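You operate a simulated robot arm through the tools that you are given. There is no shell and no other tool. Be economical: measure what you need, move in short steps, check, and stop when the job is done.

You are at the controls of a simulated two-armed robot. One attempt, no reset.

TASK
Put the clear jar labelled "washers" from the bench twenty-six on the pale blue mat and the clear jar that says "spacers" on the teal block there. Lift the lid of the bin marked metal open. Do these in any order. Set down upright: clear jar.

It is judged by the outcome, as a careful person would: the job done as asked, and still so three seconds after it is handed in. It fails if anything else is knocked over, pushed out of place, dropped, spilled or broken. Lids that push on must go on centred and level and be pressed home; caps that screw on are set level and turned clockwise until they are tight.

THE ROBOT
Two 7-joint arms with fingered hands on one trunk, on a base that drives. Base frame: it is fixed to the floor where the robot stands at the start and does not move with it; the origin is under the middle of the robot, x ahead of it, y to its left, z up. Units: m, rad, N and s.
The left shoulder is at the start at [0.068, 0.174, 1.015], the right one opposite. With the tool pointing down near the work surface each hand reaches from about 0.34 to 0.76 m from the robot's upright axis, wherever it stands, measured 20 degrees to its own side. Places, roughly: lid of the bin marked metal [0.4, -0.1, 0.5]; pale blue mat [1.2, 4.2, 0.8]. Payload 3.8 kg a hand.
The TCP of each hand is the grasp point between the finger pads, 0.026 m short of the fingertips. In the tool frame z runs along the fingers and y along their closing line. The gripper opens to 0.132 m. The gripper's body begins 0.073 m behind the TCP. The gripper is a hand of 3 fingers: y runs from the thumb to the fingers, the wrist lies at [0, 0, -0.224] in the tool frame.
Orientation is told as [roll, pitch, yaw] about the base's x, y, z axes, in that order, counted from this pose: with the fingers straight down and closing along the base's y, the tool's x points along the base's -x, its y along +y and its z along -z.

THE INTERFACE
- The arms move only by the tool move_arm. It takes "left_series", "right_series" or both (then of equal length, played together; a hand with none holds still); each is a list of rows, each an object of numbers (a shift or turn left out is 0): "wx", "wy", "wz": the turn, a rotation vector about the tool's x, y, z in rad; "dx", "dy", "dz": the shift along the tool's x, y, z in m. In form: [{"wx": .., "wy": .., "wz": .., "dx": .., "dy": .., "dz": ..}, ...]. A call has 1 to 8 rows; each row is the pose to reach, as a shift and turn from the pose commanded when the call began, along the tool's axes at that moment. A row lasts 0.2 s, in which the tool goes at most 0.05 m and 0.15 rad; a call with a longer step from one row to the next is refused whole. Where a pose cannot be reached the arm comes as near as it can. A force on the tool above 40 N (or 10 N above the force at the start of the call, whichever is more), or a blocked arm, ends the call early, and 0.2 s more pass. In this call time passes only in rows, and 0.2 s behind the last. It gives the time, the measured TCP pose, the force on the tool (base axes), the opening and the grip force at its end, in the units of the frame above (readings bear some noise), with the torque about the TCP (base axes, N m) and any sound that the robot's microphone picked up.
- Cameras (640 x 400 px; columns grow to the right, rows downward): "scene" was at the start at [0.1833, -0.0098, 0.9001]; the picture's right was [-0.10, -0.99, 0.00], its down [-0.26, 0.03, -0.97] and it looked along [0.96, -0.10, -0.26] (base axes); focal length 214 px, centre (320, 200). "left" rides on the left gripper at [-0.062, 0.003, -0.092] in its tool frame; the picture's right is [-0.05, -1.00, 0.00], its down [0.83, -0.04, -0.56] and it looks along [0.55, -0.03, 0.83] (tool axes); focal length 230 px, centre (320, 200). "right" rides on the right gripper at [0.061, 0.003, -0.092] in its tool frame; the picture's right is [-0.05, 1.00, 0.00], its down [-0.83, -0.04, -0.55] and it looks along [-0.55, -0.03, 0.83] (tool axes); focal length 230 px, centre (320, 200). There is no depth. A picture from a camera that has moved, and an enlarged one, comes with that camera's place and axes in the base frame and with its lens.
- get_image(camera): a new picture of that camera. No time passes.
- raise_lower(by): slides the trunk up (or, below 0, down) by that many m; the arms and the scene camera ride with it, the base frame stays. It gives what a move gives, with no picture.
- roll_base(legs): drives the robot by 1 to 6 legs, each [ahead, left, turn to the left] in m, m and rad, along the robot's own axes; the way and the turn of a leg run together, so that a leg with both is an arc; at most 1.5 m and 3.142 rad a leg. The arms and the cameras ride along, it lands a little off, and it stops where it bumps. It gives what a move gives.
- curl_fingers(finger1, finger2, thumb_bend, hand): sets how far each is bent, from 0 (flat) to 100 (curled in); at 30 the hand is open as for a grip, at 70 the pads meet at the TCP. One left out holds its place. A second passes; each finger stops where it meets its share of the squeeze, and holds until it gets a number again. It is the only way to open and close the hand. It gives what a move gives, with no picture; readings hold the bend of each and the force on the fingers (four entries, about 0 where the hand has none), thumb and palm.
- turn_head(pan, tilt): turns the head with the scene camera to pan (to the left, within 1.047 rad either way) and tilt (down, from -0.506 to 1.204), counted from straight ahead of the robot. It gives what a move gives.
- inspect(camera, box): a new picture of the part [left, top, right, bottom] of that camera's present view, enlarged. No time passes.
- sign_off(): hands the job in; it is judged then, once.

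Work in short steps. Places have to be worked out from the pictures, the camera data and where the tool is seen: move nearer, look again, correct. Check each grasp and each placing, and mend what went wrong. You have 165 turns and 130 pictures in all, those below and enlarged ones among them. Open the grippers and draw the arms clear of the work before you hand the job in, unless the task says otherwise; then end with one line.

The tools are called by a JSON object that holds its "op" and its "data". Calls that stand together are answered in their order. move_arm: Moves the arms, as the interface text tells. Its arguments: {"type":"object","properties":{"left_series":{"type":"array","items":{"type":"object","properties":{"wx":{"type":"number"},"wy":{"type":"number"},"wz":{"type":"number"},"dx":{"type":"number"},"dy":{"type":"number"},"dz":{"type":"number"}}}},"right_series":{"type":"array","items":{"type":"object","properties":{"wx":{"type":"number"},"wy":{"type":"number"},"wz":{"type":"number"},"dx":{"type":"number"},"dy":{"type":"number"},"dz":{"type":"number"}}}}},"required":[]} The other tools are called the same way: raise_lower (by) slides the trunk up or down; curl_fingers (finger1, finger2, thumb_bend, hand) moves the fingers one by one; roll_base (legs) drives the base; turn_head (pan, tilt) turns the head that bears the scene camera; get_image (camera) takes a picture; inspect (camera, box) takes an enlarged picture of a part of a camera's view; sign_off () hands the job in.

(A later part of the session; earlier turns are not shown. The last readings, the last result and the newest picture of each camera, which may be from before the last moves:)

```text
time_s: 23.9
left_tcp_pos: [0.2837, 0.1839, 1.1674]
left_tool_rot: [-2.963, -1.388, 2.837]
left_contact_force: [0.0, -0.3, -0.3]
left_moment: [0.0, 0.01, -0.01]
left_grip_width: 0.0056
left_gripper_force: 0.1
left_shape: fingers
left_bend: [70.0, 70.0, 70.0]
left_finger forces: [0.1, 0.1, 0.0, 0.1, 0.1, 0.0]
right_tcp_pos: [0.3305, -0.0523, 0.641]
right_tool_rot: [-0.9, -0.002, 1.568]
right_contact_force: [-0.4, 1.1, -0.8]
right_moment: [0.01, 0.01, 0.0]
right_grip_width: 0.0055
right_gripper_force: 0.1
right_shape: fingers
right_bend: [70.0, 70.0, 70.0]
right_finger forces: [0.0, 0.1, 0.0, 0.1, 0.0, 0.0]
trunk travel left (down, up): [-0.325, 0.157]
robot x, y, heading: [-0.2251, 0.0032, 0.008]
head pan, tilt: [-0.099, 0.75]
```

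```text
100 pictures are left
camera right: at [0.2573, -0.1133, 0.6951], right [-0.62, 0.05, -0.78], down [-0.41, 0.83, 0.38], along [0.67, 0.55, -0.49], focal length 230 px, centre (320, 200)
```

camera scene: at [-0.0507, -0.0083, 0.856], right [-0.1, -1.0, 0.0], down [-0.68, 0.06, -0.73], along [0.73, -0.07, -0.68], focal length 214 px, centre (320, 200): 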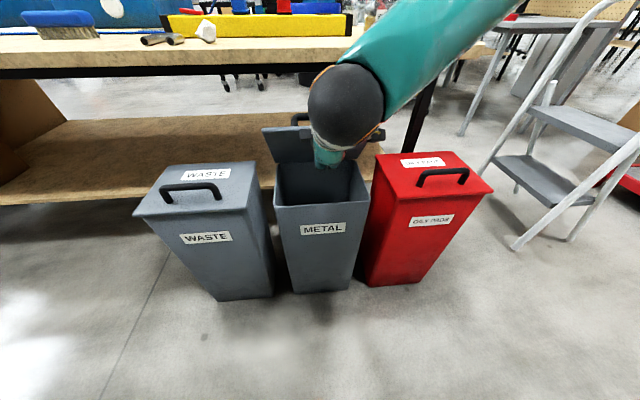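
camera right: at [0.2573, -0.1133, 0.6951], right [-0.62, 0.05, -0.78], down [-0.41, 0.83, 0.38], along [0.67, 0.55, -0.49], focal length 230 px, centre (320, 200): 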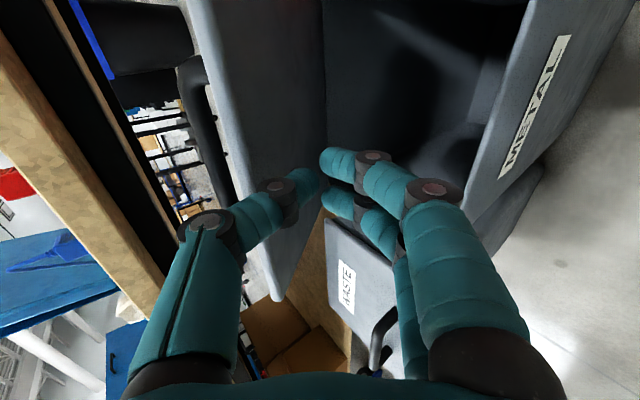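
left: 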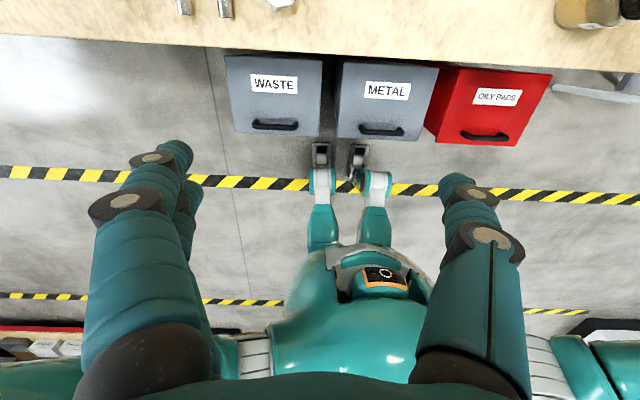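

I push forward slowly by 0.11 m in total.

{"op": "move_arm", "data": {"right_series": [{"dy": -0.0155, "dz": 0.0196}, {"dy": -0.031, "dz": 0.039}, {"dy": -0.0435, "dz": 0.0548}, {"dy": -0.056, "dz": 0.0705}, {"dy": -0.0622, "dz": 0.0783}, {"dy": -0.0684, "dz": 0.086}]}}

{"op": "get_image", "data": {"camera": "scene"}}

{"op": "get_image", "data": {"camera": "right"}}

```text
time_s: 25.3
left_tcp_pos: [0.2829, 0.184, 1.1669]
left_tool_rot: [-2.961, -1.387, 2.839]
left_contact_force: [0.1, 0.6, -0.1]
left_moment: [0.0, 0.05, 0.0]
left_grip_width: 0.0059
left_gripper_force: 0.0
left_shape: fingers
left_bend: [70.0, 70.0, 70.0]
left_finger forces: [0.1, 0.1, 0.1, 0.0, 0.0, 0.1]
right_tcp_pos: [0.4403, -0.0526, 0.6412]
right_tool_rot: [-0.902, 0.0, 1.569]
right_contact_force: [-1.8, -0.7, 1.3]
right_moment: [0.01, 0.01, 0.06]
right_grip_width: 0.0044
right_gripper_force: 1.4
right_shape: fingers
right_bend: [70.0, 70.0, 71.0]
right_finger forces: [0.0, 0.1, 0.0, 0.0, 2.1, 0.0]
trunk travel left (down, up): [-0.325, 0.157]
robot x, y, heading: [-0.2218, -0.0009, 0.006]
head pan, tilt: [-0.099, 0.75]
```

```text
99 pictures are left
camera scene: at [-0.0509, -0.0082, 0.856], right [-0.1, -1.0, 0.0], down [-0.68, 0.06, -0.73], along [0.73, -0.07, -0.68], focal length 214 px, centre (320, 200)
```

scene: 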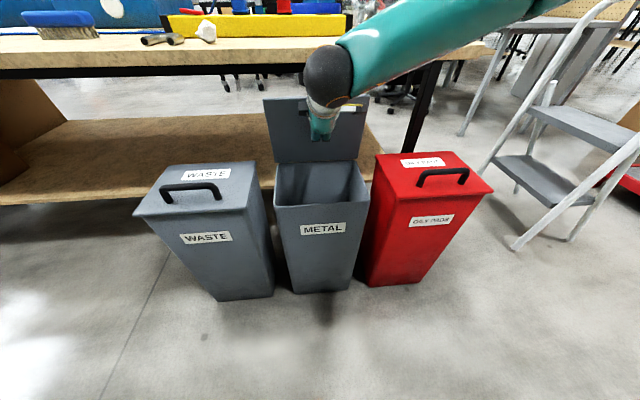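

```text
98 pictures are left
camera right: at [0.3668, -0.1133, 0.6949], right [-0.62, 0.05, -0.78], down [-0.41, 0.83, 0.38], along [0.67, 0.55, -0.49], focal length 230 px, centre (320, 200)
```

right: 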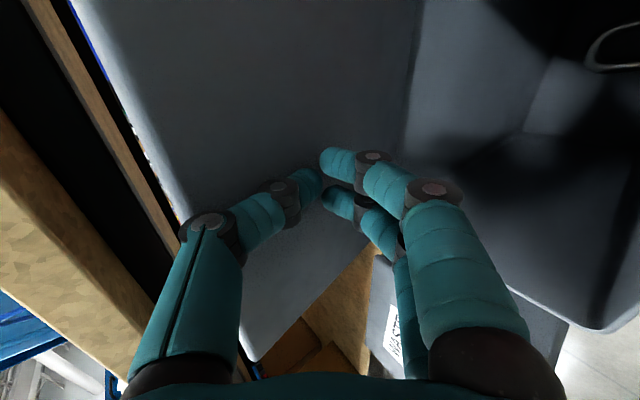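

The lid is now nearly upright with small force. A last 0.02 m push, then I withdraw straight back.

{"op": "move_arm", "data": {"right_series": [{"dy": -0.0062, "dz": 0.0078}, {"dy": -0.0124, "dz": 0.0157}]}}

{"op": "move_arm", "data": {"right_series": [{"dy": 0.025, "dz": -0.031}, {"dy": 0.05, "dz": -0.062}, {"dy": 0.075, "dz": -0.094}, {"dy": 0.075, "dz": -0.13}, {"dy": 0.05, "dz": -0.165}, {"dy": 0.02, "dz": -0.2}]}}

{"op": "get_image", "data": {"camera": "scene"}}

```text
time_s: 25.9
left_tcp_pos: [0.2815, 0.1837, 1.167]
left_tool_rot: [-2.964, -1.385, 2.838]
left_contact_force: [0.2, 0.3, 0.6]
left_moment: [-0.01, 0.02, -0.03]
left_grip_width: 0.0057
left_gripper_force: 0.2
left_shape: fingers
left_bend: [70.0, 70.0, 70.0]
left_finger forces: [0.0, 0.1, 0.0, 0.0, 0.0, 0.0]
right_tcp_pos: [0.4578, -0.0536, 0.6413]
right_tool_rot: [-0.9, 0.001, 1.571]
right_contact_force: [-8.2, 0.3, 1.0]
right_moment: [-0.01, -0.01, 0.01]
right_grip_width: 0.0019
right_gripper_force: 3.6
right_shape: fingers
right_bend: [70.0, 70.0, 73.0]
right_finger forces: [0.0, 0.1, 0.0, 0.0, 7.1, 0.1]
trunk travel left (down, up): [-0.325, 0.157]
robot x, y, heading: [-0.2229, 0.0007, -0.0]
head pan, tilt: [-0.099, 0.75]
```

```text
time_s: 27.3
left_tcp_pos: [0.2829, 0.1856, 1.1677]
left_tool_rot: [-2.962, -1.386, 2.837]
left_contact_force: [-0.4, -0.1, 0.1]
left_moment: [0.01, 0.01, 0.0]
left_grip_width: 0.0057
left_gripper_force: 0.1
left_shape: fingers
left_bend: [70.0, 70.0, 70.0]
left_finger forces: [0.1, 0.0, 0.0, 0.0, 0.0, 0.0]
right_tcp_pos: [0.2914, -0.0527, 0.7506]
right_tool_rot: [-0.902, 0.004, 1.571]
right_contact_force: [-0.1, 0.0, 0.6]
right_moment: [0.0, 0.0, -0.04]
right_grip_width: 0.0054
right_gripper_force: 0.2
right_shape: fingers
right_bend: [70.0, 70.0, 70.0]
right_finger forces: [0.0, 0.1, 0.0, 0.1, 0.0, 0.0]
trunk travel left (down, up): [-0.325, 0.157]
robot x, y, heading: [-0.2215, -0.0008, 0.003]
head pan, tilt: [-0.099, 0.75]
```

```text
97 pictures are left
camera scene: at [-0.0509, -0.0083, 0.856], right [-0.1, -1.0, 0.0], down [-0.68, 0.06, -0.73], along [0.73, -0.07, -0.68], focal length 214 px, centre (320, 200)
```

scene: 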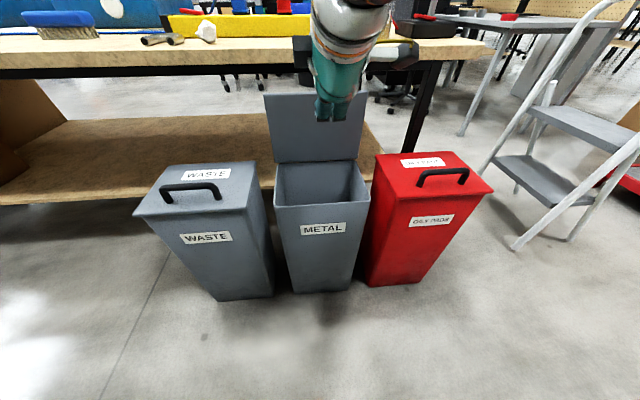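

The METAL lid stands upright and holds. Now I raise the right hand and undo its tilt, before driving forward for the spacers jar.

{"op": "move_arm", "data": {"right_series": [{"dy": -0.031, "dz": -0.025}, {"dy": -0.063, "dz": -0.05, "wx": -0.15}, {"dy": -0.094, "dz": -0.075, "wx": -0.3}, {"dy": -0.125, "dz": -0.1, "wx": -0.45}, {"dy": -0.157, "dz": -0.125, "wx": -0.6}, {"dy": -0.19, "dz": -0.15, "wx": -0.75}, {"dy": -0.22, "dz": -0.175, "wx": -0.9}, {"dy": -0.235, "dz": -0.187, "wx": -0.9}]}}

{"op": "move_arm", "data": {"right_series": [{"wz": 0.15, "dx": 0.02}, {"wz": 0.3, "dx": 0.04}, {"wz": 0.45, "dx": 0.07}, {"wz": 0.6, "dx": 0.1}, {"wz": 0.75, "dx": 0.13}, {"wz": 0.9, "dx": 0.16}, {"wz": 1.05, "dx": 0.16}, {"wz": 1.2, "dx": 0.16}]}}

{"op": "move_arm", "data": {"right_series": [{"wz": 0.13}, {"wz": 0.26}, {"wz": 0.37}]}}

{"op": "curl_fingers", "data": {"hand": "right", "finger1": 30, "finger2": 30, "thumb_bend": 30}}

```text
time_s: 29.1
left_tcp_pos: [0.2831, 0.1839, 1.168]
left_tool_rot: [-2.961, -1.386, 2.838]
left_contact_force: [0.4, 0.6, 0.2]
left_moment: [-0.03, 0.03, 0.0]
left_grip_width: 0.0056
left_gripper_force: 0.0
left_shape: fingers
left_bend: [70.0, 70.0, 70.0]
left_finger forces: [0.0, 0.0, 0.1, 0.0, 0.1, 0.1]
right_tcp_pos: [0.2891, -0.0515, 1.0508]
right_tool_rot: [0.002, 0.0, 1.57]
right_contact_force: [-0.1, -0.7, 0.6]
right_moment: [0.0, -0.01, 0.01]
right_grip_width: 0.0054
right_gripper_force: 0.0
right_shape: fingers
right_bend: [70.0, 70.0, 70.0]
right_finger forces: [0.0, 0.0, 0.0, 0.1, 0.0, 0.0]
trunk travel left (down, up): [-0.325, 0.157]
robot x, y, heading: [-0.224, 0.0016, 0.006]
head pan, tilt: [-0.099, 0.75]
```

```text
time_s: 30.9
left_tcp_pos: [0.2834, 0.1833, 1.1675]
left_tool_rot: [-2.96, -1.387, 2.837]
left_contact_force: [0.0, 0.3, 0.2]
left_moment: [-0.01, 0.0, -0.01]
left_grip_width: 0.0058
left_gripper_force: 0.0
left_shape: fingers
left_bend: [70.0, 70.0, 70.0]
left_finger forces: [0.0, 0.0, 0.1, 0.0, 0.0, 0.0]
right_tcp_pos: [0.2892, -0.2129, 1.0506]
right_tool_rot: [0.0, 0.0, 0.365]
right_contact_force: [0.6, -0.1, 1.0]
right_moment: [0.03, 0.01, 0.0]
right_grip_width: 0.0055
right_gripper_force: 0.1
right_shape: fingers
right_bend: [70.0, 70.0, 70.0]
right_finger forces: [0.0, 0.0, 0.0, 0.0, 0.1, 0.1]
trunk travel left (down, up): [-0.325, 0.157]
robot x, y, heading: [-0.2223, -0.0035, 0.002]
head pan, tilt: [-0.099, 0.75]
```

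```text
time_s: 31.7
left_tcp_pos: [0.2824, 0.185, 1.1665]
left_tool_rot: [-2.961, -1.385, 2.835]
left_contact_force: [0.6, 0.2, -0.7]
left_moment: [0.02, 0.0, 0.04]
left_grip_width: 0.0058
left_gripper_force: 0.0
left_shape: fingers
left_bend: [70.0, 70.0, 70.0]
left_finger forces: [0.0, 0.1, 0.1, 0.0, 0.0, 0.1]
right_tcp_pos: [0.2889, -0.2118, 1.05]
right_tool_rot: [0.001, 0.001, -0.004]
right_contact_force: [0.2, -0.2, -0.8]
right_moment: [0.02, -0.01, 0.0]
right_grip_width: 0.0056
right_gripper_force: 0.0
right_shape: fingers
right_bend: [70.0, 70.0, 70.0]
right_finger forces: [0.0, 0.0, 0.0, 0.1, 0.0, 0.0]
trunk travel left (down, up): [-0.325, 0.157]
robot x, y, heading: [-0.2229, 0.0009, 0.003]
head pan, tilt: [-0.099, 0.75]
```

```text
time_s: 32.7
left_tcp_pos: [0.283, 0.1843, 1.1664]
left_tool_rot: [-2.961, -1.385, 2.836]
left_contact_force: [-0.2, -0.1, -0.1]
left_moment: [-0.03, 0.02, 0.01]
left_grip_width: 0.0057
left_gripper_force: 0.0
left_shape: fingers
left_bend: [70.0, 70.0, 70.0]
left_finger forces: [0.0, 0.1, 0.0, 0.1, 0.1, 0.0]
right_tcp_pos: [0.2894, -0.2115, 1.0501]
right_tool_rot: [0.001, -0.001, 0.0]
right_contact_force: [0.2, 1.1, -0.1]
right_moment: [-0.02, 0.01, -0.01]
right_grip_width: 0.1337
right_gripper_force: 0.0
right_shape: fingers
right_bend: [30.0, 30.0, 30.0]
right_finger forces: [0.0, 0.0, 0.1, 0.0, 0.1, 0.0]
trunk travel left (down, up): [-0.325, 0.157]
robot x, y, heading: [-0.2221, -0.0009, 0.002]
head pan, tilt: [-0.099, 0.75]
```

I drive ahead 0.2 m and swing the left hand back downward.

{"op": "move_arm", "data": {"left_series": [{"wy": 0.15}, {"wy": 0.3}, {"wy": 0.45}, {"wy": 0.6}, {"wy": 0.75}, {"wy": 0.9}, {"wy": 1.05}, {"wy": 1.2}]}}

{"op": "roll_base", "data": {"legs": [[0.2, 0, 0]]}}

{"op": "turn_head", "data": {"pan": -0.4, "tilt": 0.35}}

{"op": "get_image", "data": {"camera": "scene"}}

{"op": "get_image", "data": {"camera": "right"}}

```text
time_s: 34.5
left_tcp_pos: [0.2853, 0.1845, 1.1658]
left_tool_rot: [-0.038, -0.548, -0.108]
left_contact_force: [0.1, -0.3, 0.1]
left_moment: [0.02, 0.0, 0.03]
left_grip_width: 0.0056
left_gripper_force: 0.1
left_shape: fingers
left_bend: [70.0, 70.0, 70.0]
left_finger forces: [0.0, 0.0, 0.0, 0.1, 0.0, 0.1]
right_tcp_pos: [0.2899, -0.213, 1.049]
right_tool_rot: [-0.001, 0.0, -0.002]
right_contact_force: [-0.6, 0.5, 0.6]
right_moment: [-0.01, -0.02, 0.05]
right_grip_width: 0.1339
right_gripper_force: 0.1
right_shape: fingers
right_bend: [30.0, 30.0, 30.0]
right_finger forces: [0.1, 0.0, 0.1, 0.0, 0.1, 0.0]
trunk travel left (down, up): [-0.325, 0.157]
robot x, y, heading: [-0.2219, 0.001, 0.007]
head pan, tilt: [-0.099, 0.75]
```

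```text
time_s: 36.1
left_tcp_pos: [0.4849, 0.186, 1.1675]
left_tool_rot: [-0.039, -0.552, -0.106]
left_contact_force: [-0.7, 0.1, 0.2]
left_moment: [-0.02, 0.05, -0.01]
left_grip_width: 0.0057
left_gripper_force: 0.0
left_shape: fingers
left_bend: [70.0, 70.0, 70.0]
left_finger forces: [0.1, 0.0, 0.0, 0.1, 0.0, 0.0]
right_tcp_pos: [0.4913, -0.2115, 1.0487]
right_tool_rot: [0.0, 0.0, -0.003]
right_contact_force: [0.0, -0.1, -0.1]
right_moment: [0.03, -0.01, -0.02]
right_grip_width: 0.134
right_gripper_force: 0.1
right_shape: fingers
right_bend: [30.0, 30.0, 30.0]
right_finger forces: [0.0, 0.1, 0.1, 0.0, 0.1, 0.0]
trunk travel left (down, up): [-0.325, 0.157]
robot x, y, heading: [-0.0225, 0.0011, 0.003]
head pan, tilt: [-0.099, 0.75]
```

```text
time_s: 36.9
left_tcp_pos: [0.4833, 0.1862, 1.1668]
left_tool_rot: [-0.038, -0.551, -0.107]
left_contact_force: [0.6, 0.1, 0.1]
left_moment: [0.0, -0.02, 0.0]
left_grip_width: 0.0058
left_gripper_force: 0.1
left_shape: fingers
left_bend: [70.0, 70.0, 70.0]
left_finger forces: [0.0, 0.0, 0.1, 0.0, 0.0, 0.0]
right_tcp_pos: [0.4899, -0.2108, 1.0498]
right_tool_rot: [-0.001, 0.0, -0.001]
right_contact_force: [0.3, 0.0, -0.1]
right_moment: [0.03, -0.02, -0.01]
right_grip_width: 0.1341
right_gripper_force: 0.0
right_shape: fingers
right_bend: [30.0, 30.0, 30.0]
right_finger forces: [0.0, 0.0, 0.0, 0.0, 0.0, 0.0]
trunk travel left (down, up): [-0.325, 0.157]
robot x, y, heading: [-0.0231, 0.0003, 0.006]
head pan, tilt: [-0.4, 0.351]
```

```text
96 pictures are left
camera scene: at [0.1526, -0.0351, 0.8916], right [-0.38, -0.92, 0.0], down [-0.32, 0.13, -0.94], along [0.87, -0.36, -0.34], focal length 214 px, centre (320, 200)
```

scene: 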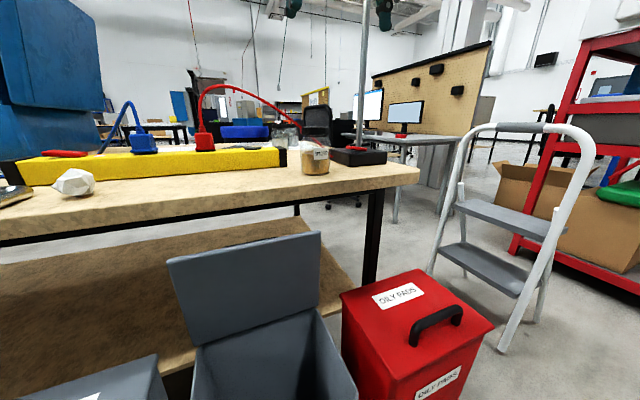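

```text
95 pictures are left
camera right: at [0.429, -0.2073, 1.1418], right [0.05, 1.0, 0.0], down [0.83, -0.04, 0.56], along [0.56, -0.03, -0.83], focal length 230 px, centre (320, 200)
```

right: 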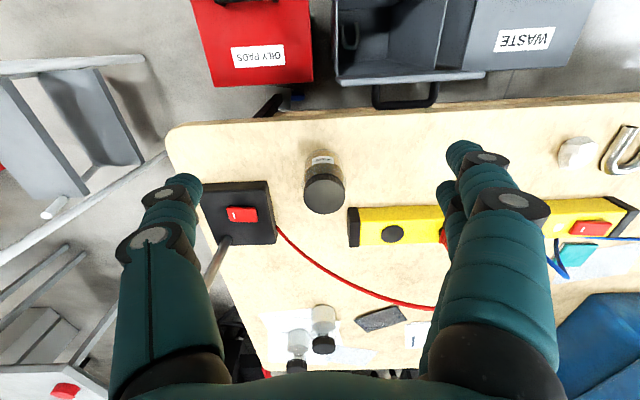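

Jar "SPACERS" is at about [0.603,-0.211], top ≈0.87. I move over it and down, open hand around it.

{"op": "move_arm", "data": {"right_series": [{"dx": -0.04}, {"dx": -0.08, "dz": 0.02}, {"dx": -0.113, "dz": 0.05}, {"dx": -0.113, "dz": 0.09}, {"dx": -0.113, "dz": 0.12}]}}

{"op": "get_image", "data": {"camera": "right"}}

{"op": "inspect", "data": {"camera": "scene", "box": [240, 80, 400, 180]}}

```text
time_s: 38.1
left_tcp_pos: [0.4827, 0.1869, 1.1673]
left_tool_rot: [-0.039, -0.551, -0.106]
left_contact_force: [0.5, -0.7, -0.6]
left_moment: [0.02, -0.01, -0.01]
left_grip_width: 0.0056
left_gripper_force: 0.2
left_shape: fingers
left_bend: [70.0, 70.0, 70.0]
left_finger forces: [0.0, 0.0, 0.0, 0.1, 0.0, 0.0]
right_tcp_pos: [0.6009, -0.2128, 0.9297]
right_tool_rot: [0.002, -0.001, 0.001]
right_contact_force: [0.4, -0.6, 0.0]
right_moment: [-0.01, 0.01, -0.01]
right_grip_width: 0.1342
right_gripper_force: 0.1
right_shape: fingers
right_bend: [30.0, 30.0, 30.0]
right_finger forces: [0.1, 0.1, 0.0, 0.1, 0.0, 0.1]
trunk travel left (down, up): [-0.325, 0.157]
robot x, y, heading: [-0.0245, 0.0043, 0.004]
head pan, tilt: [-0.4, 0.351]
```

```text
94 pictures are left
camera right: at [0.5409, -0.2097, 1.0206], right [0.05, 1.0, 0.0], down [0.83, -0.04, 0.56], along [0.56, -0.03, -0.83], focal length 230 px, centre (320, 200)
```

right: 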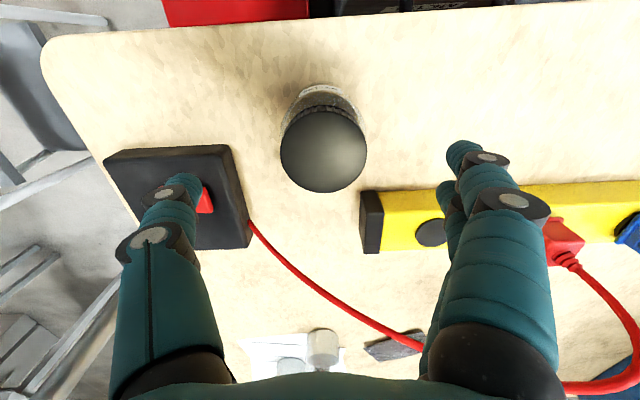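

```text
4.00 times, centred on (320, 130) of scene
camera zoom: at [0.1528, -0.0351, 0.8916], right [-0.38, -0.92, 0.0], down [-0.32, 0.13, -0.94], along [0.87, -0.36, -0.34], focal length 858 px, centre (320, 480)
```

zoom: 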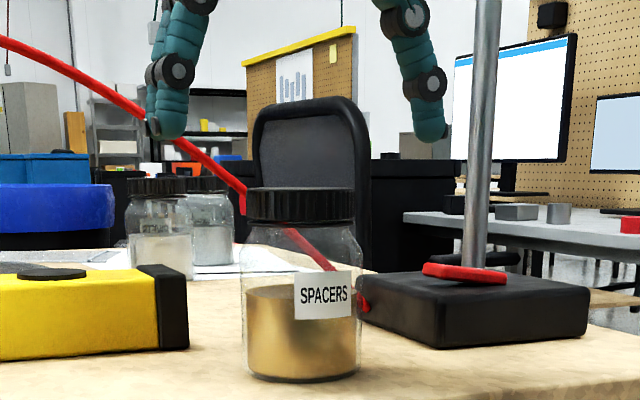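

Lamp base's corner is near the thumb side, so I bring the thumb in somewhat, then go down around the jar.

{"op": "curl_fingers", "data": {"hand": "right", "finger1": 36, "finger2": 36, "thumb_bend": 40}}

{"op": "move_arm", "data": {"right_series": [{"dx": -0.003, "dy": 0.001, "dz": 0.025}, {"dx": -0.003, "dy": 0.001, "dz": 0.05}, {"dx": -0.003, "dy": 0.001, "dz": 0.075}, {"dx": -0.003, "dy": 0.001, "dz": 0.098}]}}

{"op": "get_image", "data": {"camera": "right"}}

{"op": "inspect", "data": {"camera": "scene", "box": [240, 80, 400, 180]}}

```text
time_s: 39.1
left_tcp_pos: [0.4823, 0.1868, 1.1662]
left_tool_rot: [-0.039, -0.552, -0.107]
left_contact_force: [0.1, 0.3, 0.6]
left_moment: [0.01, 0.01, 0.01]
left_grip_width: 0.0058
left_gripper_force: 0.0
left_shape: fingers
left_bend: [70.0, 70.0, 70.0]
left_finger forces: [0.1, 0.0, 0.0, 0.0, 0.0, 0.0]
right_tcp_pos: [0.6005, -0.2131, 0.9291]
right_tool_rot: [0.0, 0.0, 0.0]
right_contact_force: [-0.2, -0.3, 0.0]
right_moment: [0.01, 0.0, 0.01]
right_grip_width: 0.1089
right_gripper_force: 0.0
right_shape: fingers
right_bend: [36.0, 36.0, 40.0]
right_finger forces: [0.0, 0.0, 0.1, 0.1, 0.0, 0.0]
trunk travel left (down, up): [-0.325, 0.157]
robot x, y, heading: [-0.024, -0.0006, 0.005]
head pan, tilt: [-0.4, 0.351]
```

```text
time_s: 40.1
left_tcp_pos: [0.4832, 0.1866, 1.1663]
left_tool_rot: [-0.038, -0.553, -0.108]
left_contact_force: [-0.8, 0.1, 0.0]
left_moment: [0.0, -0.01, 0.01]
left_grip_width: 0.0057
left_gripper_force: 0.0
left_shape: fingers
left_bend: [70.0, 70.0, 70.0]
left_finger forces: [0.1, 0.0, 0.0, 0.0, 0.0, 0.0]
right_tcp_pos: [0.6048, -0.2108, 0.8305]
right_tool_rot: [0.0, 0.001, -0.001]
right_contact_force: [-0.8, 0.1, 1.0]
right_moment: [-0.03, 0.0, -0.02]
right_grip_width: 0.1089
right_gripper_force: 0.1
right_shape: fingers
right_bend: [36.0, 36.0, 40.0]
right_finger forces: [0.1, 0.1, 0.0, 0.0, 0.0, 0.1]
trunk travel left (down, up): [-0.325, 0.157]
robot x, y, heading: [-0.0268, 0.0025, 0.004]
head pan, tilt: [-0.4, 0.351]
```

```text
92 pictures are left
camera right: at [0.5455, -0.2065, 0.9224], right [0.05, 1.0, 0.0], down [0.83, -0.04, 0.56], along [0.55, -0.03, -0.83], focal length 230 px, centre (320, 200)
```

right: 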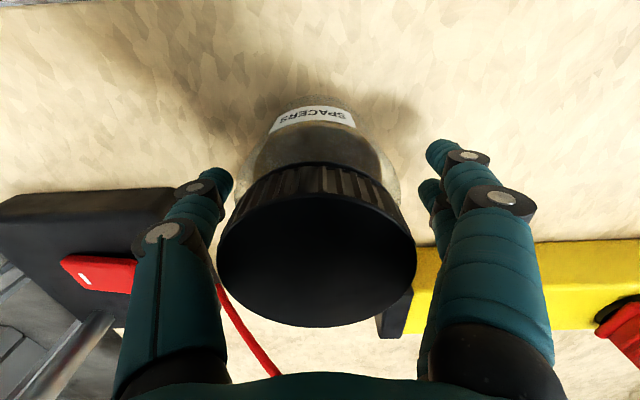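

```text
4.00 times, centred on (320, 130) of scene
camera zoom: at [0.1527, -0.0353, 0.8916], right [-0.38, -0.92, 0.0], down [-0.32, 0.13, -0.94], along [0.87, -0.36, -0.34], focal length 858 px, centre (320, 480)
```

zoom: 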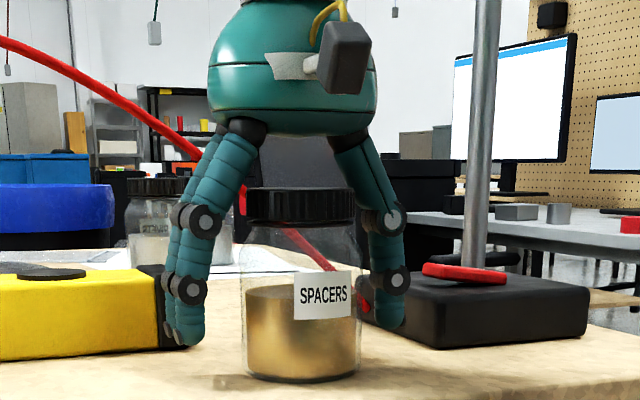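

Well placed around the jar. I close the hand on it.

{"op": "curl_fingers", "data": {"hand": "right", "finger1": 70, "finger2": 70, "thumb_bend": 70}}

{"op": "move_arm", "data": {"right_series": [{"dz": -0.02}, {"dz": -0.05}]}}

{"op": "inspect", "data": {"camera": "scene", "box": [240, 60, 400, 160]}}

```text
time_s: 41.1
left_tcp_pos: [0.4833, 0.1864, 1.1667]
left_tool_rot: [-0.038, -0.553, -0.107]
left_contact_force: [0.0, 0.3, 0.5]
left_moment: [-0.03, 0.0, 0.02]
left_grip_width: 0.0058
left_gripper_force: 0.0
left_shape: fingers
left_bend: [70.0, 70.0, 70.0]
left_finger forces: [0.0, 0.1, 0.0, 0.1, 0.1, 0.1]
right_tcp_pos: [0.6054, -0.2104, 0.8314]
right_tool_rot: [-0.001, 0.0, 0.0]
right_contact_force: [-0.1, -0.8, -0.1]
right_moment: [-0.02, -0.01, -0.04]
right_grip_width: 0.0631
right_gripper_force: 21.8
right_shape: fingers
right_bend: [50.0, 52.0, 59.0]
right_finger forces: [11.5, 10.1, 0.0, 0.0, 21.6, 0.1]
trunk travel left (down, up): [-0.325, 0.157]
robot x, y, heading: [-0.0232, 0.0028, 0.009]
head pan, tilt: [-0.4, 0.351]
```

```text
time_s: 41.7
left_tcp_pos: [0.4827, 0.1871, 1.1674]
left_tool_rot: [-0.038, -0.552, -0.106]
left_contact_force: [0.1, 0.7, -0.8]
left_moment: [-0.03, 0.01, 0.04]
left_grip_width: 0.0058
left_gripper_force: 0.1
left_shape: fingers
left_bend: [70.0, 70.0, 70.0]
left_finger forces: [0.0, 0.0, 0.1, 0.0, 0.1, 0.0]
right_tcp_pos: [0.6045, -0.2093, 0.881]
right_tool_rot: [0.0, 0.001, -0.001]
right_contact_force: [0.5, -0.6, -4.8]
right_moment: [0.0, -0.03, 0.01]
right_grip_width: 0.063
right_gripper_force: 22.1
right_shape: fingers
right_bend: [50.0, 52.0, 59.0]
right_finger forces: [11.5, 10.3, 0.0, 0.0, 21.4, 0.0]
trunk travel left (down, up): [-0.325, 0.157]
robot x, y, heading: [-0.0222, 0.0027, 0.005]
head pan, tilt: [-0.4, 0.351]
```

```text
4.00 times, centred on (320, 110) of scene
camera zoom: at [0.1526, -0.0351, 0.8916], right [-0.38, -0.92, 0.0], down [-0.32, 0.13, -0.94], along [0.87, -0.36, -0.34], focal length 858 px, centre (320, 560)
```

zoom: 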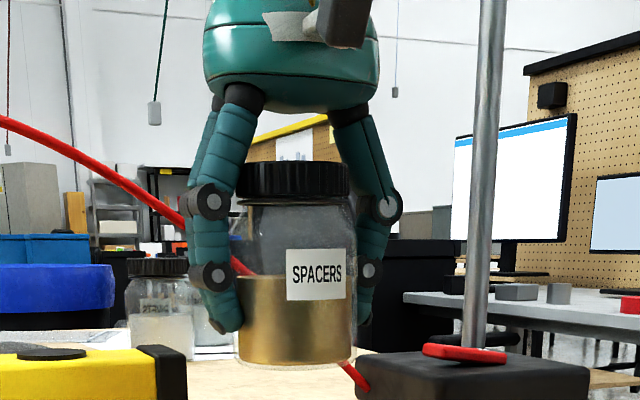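

The spacers jar is held upright. I lift it higher and back toward the body; at the same time bring the left hand to straight-down.

{"op": "move_arm", "data": {"right_series": [{"dz": -0.04}, {"dz": -0.08}, {"dz": -0.12}, {"dz": -0.15}, {"dz": -0.15, "dx": 0.03}, {"dz": -0.15, "dx": 0.06}, {"dz": -0.15, "dx": 0.1}], "left_series": [{"wy": 0.14}, {"wy": 0.28}, {"wy": 0.42}, {"wy": 0.55}, {"wy": 0.55}, {"wy": 0.55}, {"wy": 0.55}]}}

{"op": "turn_head", "data": {"pan": 0.5, "tilt": 0.15}}

{"op": "get_image", "data": {"camera": "scene"}}

```text
time_s: 43.3
left_tcp_pos: [0.4386, 0.2241, 1.1393]
left_tool_rot: [-0.034, -0.004, -0.127]
left_contact_force: [-1.0, -0.3, -0.1]
left_moment: [0.03, -0.01, 0.01]
left_grip_width: 0.0059
left_gripper_force: 0.1
left_shape: fingers
left_bend: [70.0, 70.0, 70.0]
left_finger forces: [0.1, 0.0, 0.1, 0.0, 0.0, 0.0]
left hand out of reach, approached as far as the arm can: row 2, 3, 4, 5, 6, 7
right_tcp_pos: [0.5042, -0.2114, 1.0325]
right_tool_rot: [-0.001, -0.001, 0.0]
right_contact_force: [-0.4, 1.2, -3.7]
right_moment: [-0.01, -0.07, 0.02]
right_grip_width: 0.0632
right_gripper_force: 21.6
right_shape: fingers
right_bend: [50.0, 52.0, 59.0]
right_finger forces: [11.6, 10.4, 0.0, 0.0, 21.3, 0.1]
trunk travel left (down, up): [-0.325, 0.157]
robot x, y, heading: [-0.0233, 0.0004, 0.007]
head pan, tilt: [-0.4, 0.351]
```

```text
time_s: 44.5
left_tcp_pos: [0.4397, 0.2238, 1.1396]
left_tool_rot: [-0.034, -0.003, -0.127]
left_contact_force: [-0.2, 0.5, -0.1]
left_moment: [-0.01, -0.02, -0.01]
left_grip_width: 0.0059
left_gripper_force: 0.1
left_shape: fingers
left_bend: [70.0, 70.0, 70.0]
left_finger forces: [0.0, 0.0, 0.1, 0.0, 0.1, 0.1]
right_tcp_pos: [0.5063, -0.2103, 1.0315]
right_tool_rot: [-0.002, 0.0, -0.001]
right_contact_force: [0.5, 1.0, -3.6]
right_moment: [0.01, -0.02, -0.01]
right_grip_width: 0.0634
right_gripper_force: 22.1
right_shape: fingers
right_bend: [50.0, 52.0, 59.0]
right_finger forces: [11.5, 10.4, 0.0, 0.0, 21.3, 0.0]
trunk travel left (down, up): [-0.325, 0.157]
robot x, y, heading: [-0.0262, 0.0017, 0.007]
head pan, tilt: [0.499, 0.15]
```

```text
89 pictures are left
camera scene: at [0.1481, 0.0453, 0.9103], right [0.48, -0.88, 0.0], down [-0.13, -0.07, -0.99], along [0.87, 0.48, -0.15], focal length 214 px, centre (320, 200)
```

scene: 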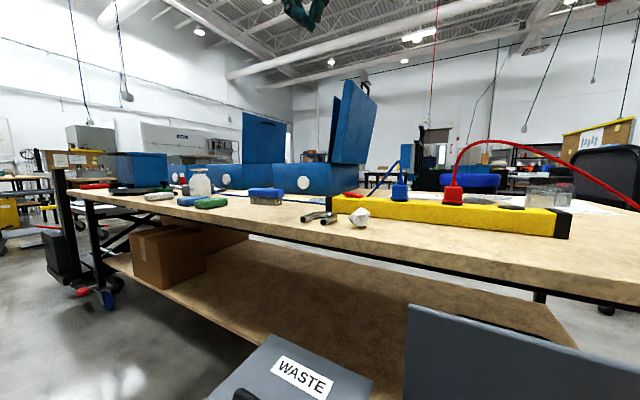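

I zoom on the left part of this bench, where another clear jar stands, and look for bench numbers.

{"op": "inspect", "data": {"camera": "scene", "box": [40, 120, 300, 282]}}

{"op": "inspect", "data": {"camera": "scene", "box": [480, 160, 600, 235]}}

```text
2.46 times, centred on (170, 201) of scene
camera zoom: at [0.1481, 0.0453, 0.9103], right [0.48, -0.88, 0.0], down [-0.13, -0.07, -0.99], along [0.87, 0.48, -0.15], focal length 528 px, centre (689, 198)
```

zoom: 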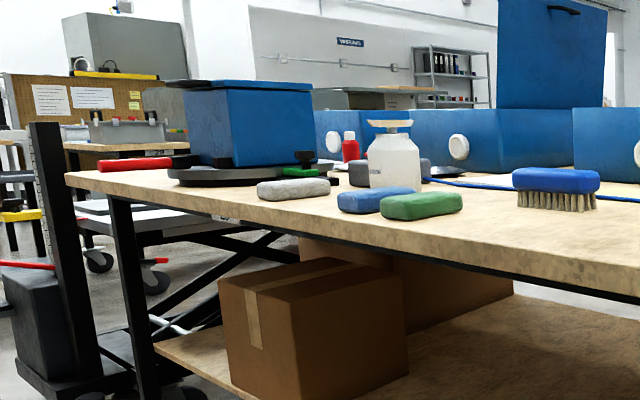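

```text
5.33 times, centred on (540, 198) of scene
camera zoom: at [0.1481, 0.0453, 0.9103], right [0.48, -0.88, 0.0], down [-0.13, -0.07, -0.99], along [0.87, 0.48, -0.15], focal length 1144 px, centre (-853, 213)
```

zoom: 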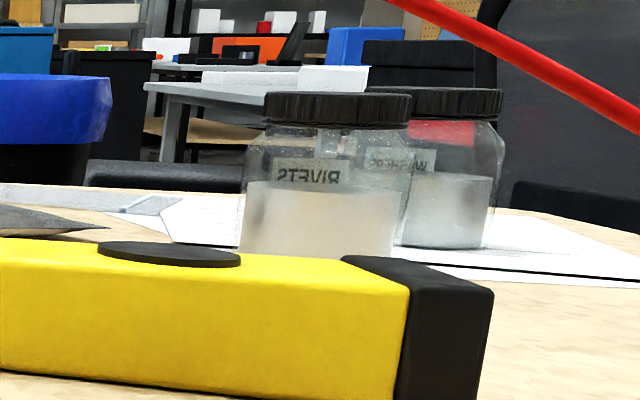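

Confirmed: washers jar is the far one behind RIVETS. It must be reached from another side. I back off and turn left to survey the way to the mat.

{"op": "roll_base", "data": {"legs": [[-0.45, 0, 0], [0, 0, 1.571]]}}

{"op": "turn_head", "data": {"pan": -0.3, "tilt": 0.15}}

{"op": "get_image", "data": {"camera": "scene"}}

```text
time_s: 51.1
left_tcp_pos: [-0.7, 0.4636, 1.1402]
left_tool_rot: [-0.033, -0.003, 1.44]
left_contact_force: [-0.3, -0.5, -0.3]
left_moment: [-0.01, 0.04, 0.0]
left_grip_width: 0.0057
left_gripper_force: 0.0
left_shape: fingers
left_bend: [70.0, 70.0, 70.0]
left_finger forces: [0.0, 0.1, 0.1, 0.1, 0.0, 0.0]
right_tcp_pos: [-0.2655, 0.5256, 1.0308]
right_tool_rot: [0.0, -0.001, 1.566]
right_contact_force: [1.0, 0.5, -4.6]
right_moment: [-0.01, -0.03, 0.0]
right_grip_width: 0.0632
right_gripper_force: 21.6
right_shape: fingers
right_bend: [50.0, 52.0, 60.0]
right_finger forces: [11.0, 10.7, 0.0, 0.1, 21.0, 0.0]
trunk travel left (down, up): [-0.325, 0.157]
robot x, y, heading: [-0.4769, -0.0024, 1.575]
head pan, tilt: [0.499, 0.15]
```

```text
time_s: 52.2
left_tcp_pos: [-0.6994, 0.4619, 1.1403]
left_tool_rot: [-0.033, -0.003, 1.439]
left_contact_force: [0.4, -0.6, -0.3]
left_moment: [0.02, 0.0, 0.0]
left_grip_width: 0.0056
left_gripper_force: 0.1
left_shape: fingers
left_bend: [70.0, 70.0, 70.0]
left_finger forces: [0.1, 0.0, 0.1, 0.0, 0.0, 0.1]
right_tcp_pos: [-0.265, 0.5267, 1.0325]
right_tool_rot: [-0.001, 0.0, 1.565]
right_contact_force: [-0.5, -0.1, -4.4]
right_moment: [0.0, -0.03, 0.0]
right_grip_width: 0.0629
right_gripper_force: 21.3
right_shape: fingers
right_bend: [50.0, 52.0, 60.0]
right_finger forces: [11.2, 10.7, 0.0, 0.0, 21.0, 0.0]
trunk travel left (down, up): [-0.325, 0.157]
robot x, y, heading: [-0.4792, -0.0033, 1.572]
head pan, tilt: [-0.3, 0.15]
```

```text
86 pictures are left
camera scene: at [-0.4483, 0.1744, 0.9103], right [0.96, -0.29, 0.0], down [-0.04, -0.14, -0.99], along [0.29, 0.94, -0.15], focal length 214 px, centre (320, 200)
```

scene: 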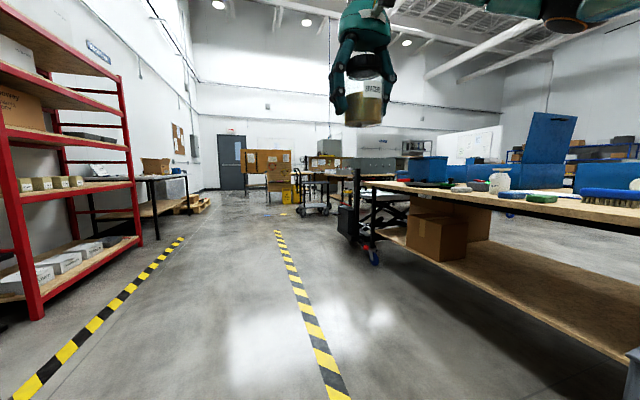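

The mat should appear near (341,174); I zoom there.

{"op": "inspect", "data": {"camera": "scene", "box": [230, 130, 430, 255]}}

```text
3.20 times, centred on (330, 192) of scene
camera zoom: at [-0.4483, 0.1744, 0.9103], right [0.96, -0.29, 0.0], down [-0.04, -0.14, -0.99], along [0.29, 0.94, -0.15], focal length 686 px, centre (288, 224)
```

zoom: 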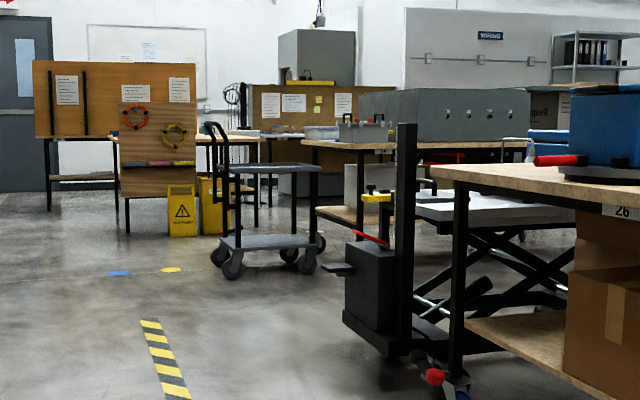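

The bench we left carries the plate "26". The target bench is farther at y≈4. The aisle is clear: I drive 2.5 m along it and look.

{"op": "roll_base", "data": {"legs": [[1.3, 0, 0], [1.2, 0, 0]]}}

{"op": "turn_head", "data": {"pan": -0.7, "tilt": 0.2}}

{"op": "get_image", "data": {"camera": "scene"}}

```text
time_s: 64.3
left_tcp_pos: [-0.6965, 2.9445, 1.1393]
left_tool_rot: [-0.035, -0.004, 1.436]
left_contact_force: [0.4, 0.4, -0.9]
left_moment: [0.0, 0.0, 0.01]
left_grip_width: 0.006
left_gripper_force: 0.1
left_shape: fingers
left_bend: [70.0, 70.0, 70.0]
left_finger forces: [0.1, 0.0, 0.0, 0.1, 0.0, 0.0]
right_tcp_pos: [-0.263, 3.0081, 1.0312]
right_tool_rot: [0.0, -0.001, 1.562]
right_contact_force: [0.1, 0.5, -4.6]
right_moment: [0.04, -0.01, 0.03]
right_grip_width: 0.0631
right_gripper_force: 20.9
right_shape: fingers
right_bend: [50.0, 52.0, 60.0]
right_finger forces: [11.2, 10.7, 0.0, 0.0, 20.9, 0.0]
trunk travel left (down, up): [-0.325, 0.157]
robot x, y, heading: [-0.4758, 2.4823, 1.571]
head pan, tilt: [-0.3, 0.15]
```

```text
time_s: 65.2
left_tcp_pos: [-0.6977, 2.9444, 1.14]
left_tool_rot: [-0.034, -0.003, 1.436]
left_contact_force: [-1.2, -0.5, 0.7]
left_moment: [-0.01, -0.01, -0.01]
left_grip_width: 0.0054
left_gripper_force: 0.0
left_shape: fingers
left_bend: [70.0, 70.0, 70.0]
left_finger forces: [0.0, 0.0, 0.1, 0.0, 0.0, 0.1]
right_tcp_pos: [-0.2631, 3.0061, 1.0303]
right_tool_rot: [0.001, 0.0, 1.562]
right_contact_force: [-0.2, 0.5, -3.8]
right_moment: [-0.01, -0.02, 0.0]
right_grip_width: 0.0628
right_gripper_force: 21.9
right_shape: fingers
right_bend: [50.0, 52.0, 60.0]
right_finger forces: [11.2, 10.6, 0.1, 0.0, 21.0, 0.0]
trunk travel left (down, up): [-0.325, 0.157]
robot x, y, heading: [-0.4791, 2.4799, 1.564]
head pan, tilt: [-0.7, 0.201]
```

```text
84 pictures are left
camera scene: at [-0.4152, 2.6389, 0.9056], right [0.76, -0.65, 0.0], down [-0.13, -0.15, -0.98], along [0.63, 0.75, -0.2], focal length 214 px, centre (320, 200)
```

scene: 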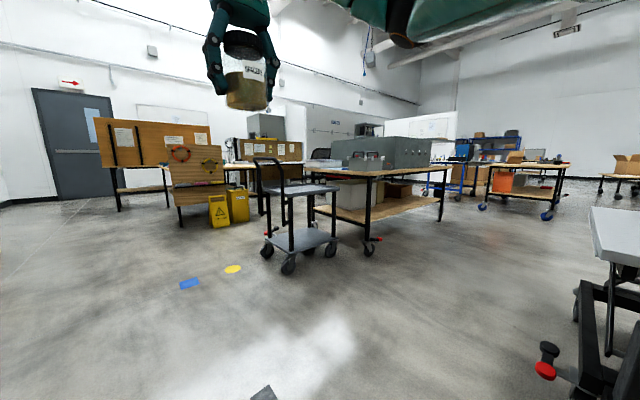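

The target bench is ahead-right, a cart stands at its left corner. Zoom on it.

{"op": "inspect", "data": {"camera": "scene", "box": [240, 130, 460, 268]}}

```text
2.90 times, centred on (350, 199) of scene
camera zoom: at [-0.4152, 2.6389, 0.9056], right [0.76, -0.65, 0.0], down [-0.13, -0.15, -0.98], along [0.63, 0.75, -0.2], focal length 622 px, centre (233, 203)
```

zoom: 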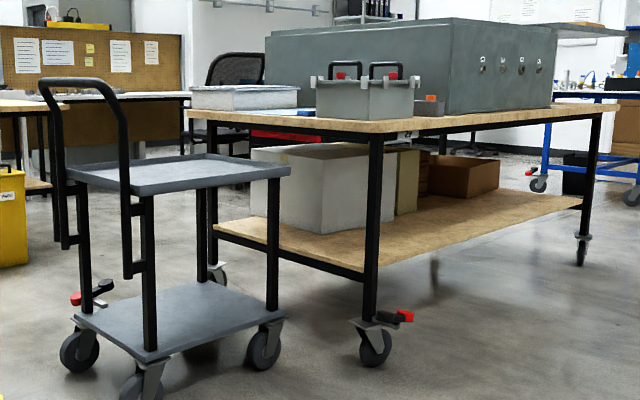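

Target bench: front edge y≈3.65, left end x≈1.0; the cart blocks the left end, so I'll work from the left-front corner. I drive to about (0.45,3.15) and turn toward the mat.

{"op": "roll_base", "data": {"legs": [[0.67, -0.93, 0], [0, 0, -0.67]]}}

{"op": "raise_lower", "data": {"by": 0.14}}

{"op": "turn_head", "data": {"pan": 0.0, "tilt": 0.35}}

{"op": "get_image", "data": {"camera": "scene"}}

```text
time_s: 75.5
left_tcp_pos: [0.5801, 3.6405, 1.1407]
left_tool_rot: [-0.034, -0.003, 0.753]
left_contact_force: [0.1, -0.1, 0.5]
left_moment: [-0.04, -0.02, 0.02]
left_grip_width: 0.0058
left_gripper_force: 0.0
left_shape: fingers
left_bend: [70.0, 70.0, 70.0]
left_finger forces: [0.1, 0.0, 0.1, 0.1, 0.0, 0.1]
right_tcp_pos: [0.9566, 3.4152, 1.032]
right_tool_rot: [0.0, 0.001, 0.877]
right_contact_force: [0.4, -0.3, -3.7]
right_moment: [0.03, 0.01, -0.02]
right_grip_width: 0.063
right_gripper_force: 21.5
right_shape: fingers
right_bend: [50.0, 52.0, 60.0]
right_finger forces: [11.0, 10.8, 0.0, 0.0, 20.9, 0.1]
trunk travel left (down, up): [-0.325, 0.157]
robot x, y, heading: [0.4585, 3.1383, 0.885]
head pan, tilt: [-0.7, 0.201]
```

```text
time_s: 77.2
left_tcp_pos: [0.5106, 3.5571, 1.4084]
left_tool_rot: [0.01, -0.322, 0.746]
left_contact_force: [0.5, 0.2, 0.3]
left_moment: [-0.02, 0.0, -0.02]
left_grip_width: 0.0057
left_gripper_force: 0.1
left_shape: fingers
left_bend: [70.0, 70.0, 70.0]
left_finger forces: [0.0, 0.0, 0.1, 0.0, 0.1, 0.0]
right_tcp_pos: [0.9574, 3.4154, 1.1682]
right_tool_rot: [-0.001, 0.003, 0.879]
right_contact_force: [0.7, 1.0, -4.4]
right_moment: [-0.03, -0.01, -0.02]
right_grip_width: 0.0627
right_gripper_force: 21.4
right_shape: fingers
right_bend: [50.0, 52.0, 60.0]
right_finger forces: [11.2, 10.9, 0.0, 0.1, 20.9, 0.0]
trunk travel left (down, up): [-0.465, 0.017]
robot x, y, heading: [0.4568, 3.1392, 0.883]
head pan, tilt: [-0.7, 0.201]
```

```text
time_s: 78.3
left_tcp_pos: [0.5103, 3.5568, 1.4084]
left_tool_rot: [0.007, -0.324, 0.745]
left_contact_force: [0.7, 0.3, -0.1]
left_moment: [0.01, -0.01, 0.0]
left_grip_width: 0.0057
left_gripper_force: 0.0
left_shape: fingers
left_bend: [70.0, 70.0, 70.0]
left_finger forces: [0.1, 0.0, 0.0, 0.0, 0.0, 0.0]
right_tcp_pos: [0.9564, 3.4144, 1.1716]
right_tool_rot: [-0.001, 0.0, 0.881]
right_contact_force: [0.1, 0.4, -3.8]
right_moment: [-0.02, -0.04, 0.0]
right_grip_width: 0.0626
right_gripper_force: 20.7
right_shape: fingers
right_bend: [50.0, 52.0, 60.0]
right_finger forces: [11.2, 10.8, 0.1, 0.0, 20.9, 0.0]
trunk travel left (down, up): [-0.465, 0.017]
robot x, y, heading: [0.4532, 3.1424, 0.888]
head pan, tilt: [0.0, 0.351]
```

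```text
82 pictures are left
camera scene: at [0.586, 3.2962, 1.0615], right [0.77, -0.63, 0.0], down [-0.22, -0.27, -0.94], along [0.6, 0.73, -0.34], focal length 214 px, centre (320, 200)
```

scene: 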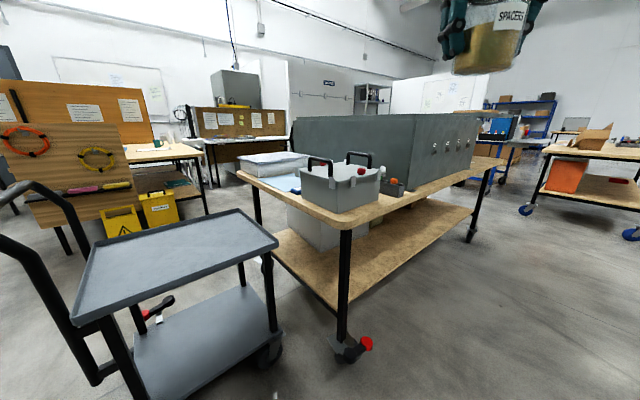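

The pale blue patch is visible near (285,183). Zoom in.

{"op": "inspect", "data": {"camera": "scene", "box": [220, 140, 420, 265]}}

```text
3.20 times, centred on (320, 202) of scene
camera zoom: at [0.586, 3.2962, 1.0615], right [0.77, -0.63, 0.0], down [-0.22, -0.27, -0.94], along [0.6, 0.73, -0.34], focal length 686 px, centre (320, 192)
```

zoom: 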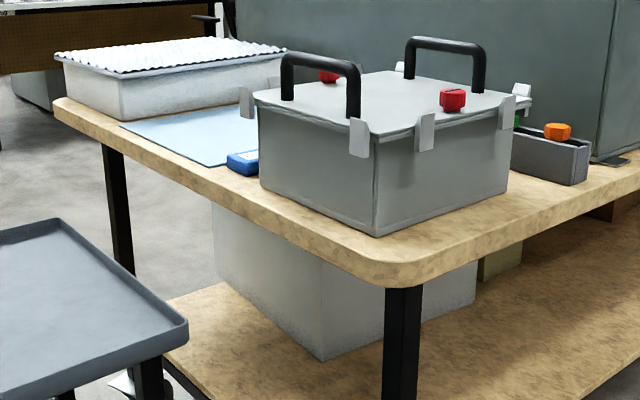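

The mat lies between the white tray and the grey case (x from ~1.03, y 4.08–4.36). I move to about (0.68,3.62), keeping the jar high over the case.

{"op": "roll_base", "data": {"legs": [[0.5, 0.12, 0]]}}

{"op": "turn_head", "data": {"pan": 0.0, "tilt": 0.6}}

{"op": "get_image", "data": {"camera": "scene"}}

{"op": "get_image", "data": {"camera": "right"}}

```text
time_s: 81.3
left_tcp_pos: [0.7359, 4.0178, 1.41]
left_tool_rot: [0.009, -0.327, 0.743]
left_contact_force: [0.1, 0.9, -0.1]
left_moment: [0.03, -0.02, 0.01]
left_grip_width: 0.0061
left_gripper_force: 0.0
left_shape: fingers
left_bend: [70.0, 70.0, 70.0]
left_finger forces: [0.1, 0.0, 0.0, 0.1, 0.1, 0.1]
right_tcp_pos: [1.1814, 3.8759, 1.1713]
right_tool_rot: [0.001, 0.001, 0.877]
right_contact_force: [-0.4, -0.1, -4.2]
right_moment: [-0.02, -0.03, -0.04]
right_grip_width: 0.0631
right_gripper_force: 21.4
right_shape: fingers
right_bend: [50.0, 52.0, 60.0]
right_finger forces: [11.0, 11.0, 0.1, 0.0, 20.8, 0.1]
trunk travel left (down, up): [-0.465, 0.017]
robot x, y, heading: [0.6818, 3.6034, 0.882]
head pan, tilt: [0.0, 0.351]
```

```text
time_s: 82.1
left_tcp_pos: [0.7353, 4.0185, 1.4109]
left_tool_rot: [0.009, -0.323, 0.743]
left_contact_force: [0.5, -0.1, -0.4]
left_moment: [-0.01, 0.03, -0.01]
left_grip_width: 0.0058
left_gripper_force: 0.1
left_shape: fingers
left_bend: [70.0, 70.0, 70.0]
left_finger forces: [0.0, 0.0, 0.0, 0.1, 0.1, 0.0]
right_tcp_pos: [1.183, 3.8752, 1.1707]
right_tool_rot: [0.002, -0.001, 0.876]
right_contact_force: [-0.1, 0.7, -3.9]
right_moment: [-0.01, -0.01, 0.02]
right_grip_width: 0.0629
right_gripper_force: 21.7
right_shape: fingers
right_bend: [50.0, 52.0, 60.0]
right_finger forces: [11.1, 10.8, 0.0, 0.0, 20.8, 0.0]
trunk travel left (down, up): [-0.465, 0.017]
robot x, y, heading: [0.6803, 3.6037, 0.884]
head pan, tilt: [0.0, 0.6]
```

```text
80 pictures are left
camera scene: at [0.8088, 3.7547, 1.0388], right [0.77, -0.64, 0.0], down [-0.36, -0.44, -0.83], along [0.52, 0.64, -0.56], focal length 214 px, centre (320, 200)
```

scene: 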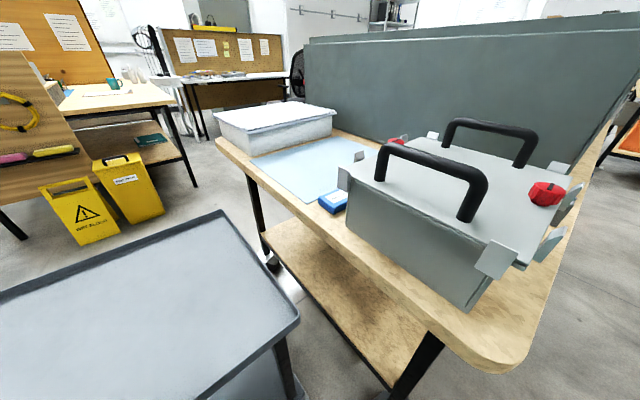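

```text
79 pictures are left
camera right: at [1.1418, 3.8312, 1.2632], right [-0.73, 0.68, 0.0], down [0.56, 0.61, 0.56], along [0.38, 0.41, -0.83], focal length 230 px, centre (320, 200)
```

right: 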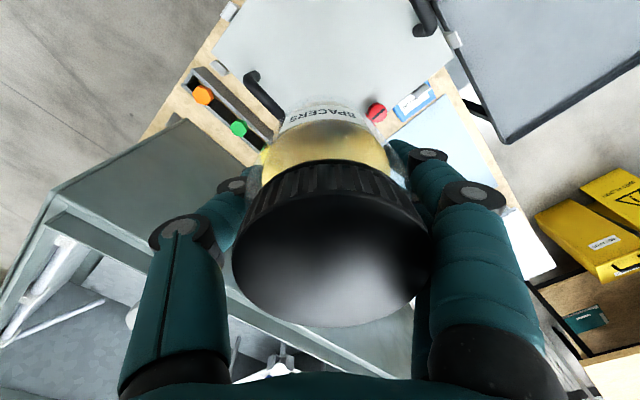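

I see the mat but no teal block yet. Zoom in on the blue item beside the mat.

{"op": "inspect", "data": {"camera": "scene", "box": [200, 90, 400, 215]}}

{"op": "inspect", "data": {"camera": "right", "box": [360, 60, 560, 185]}}

```text
3.20 times, centred on (300, 152) of scene
camera zoom: at [0.8088, 3.7547, 1.0388], right [0.77, -0.64, 0.0], down [-0.36, -0.44, -0.83], along [0.52, 0.64, -0.56], focal length 686 px, centre (384, 352)
```

zoom: 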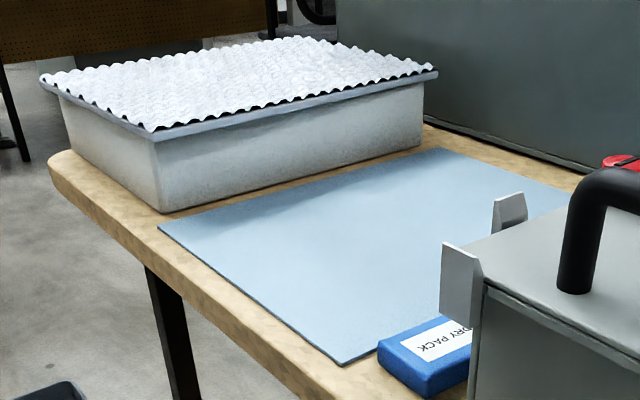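

```text
3.20 times, centred on (460, 122) of right
camera zoom: at [1.1418, 3.8312, 1.2632], right [-0.73, 0.68, 0.0], down [0.56, 0.61, 0.56], along [0.38, 0.41, -0.83], focal length 736 px, centre (-128, 448)
```

zoom: 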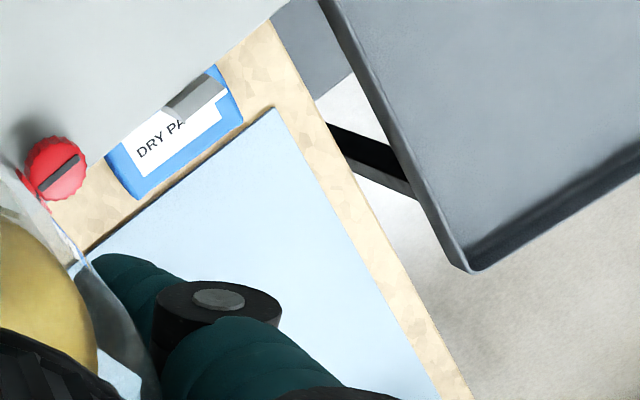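

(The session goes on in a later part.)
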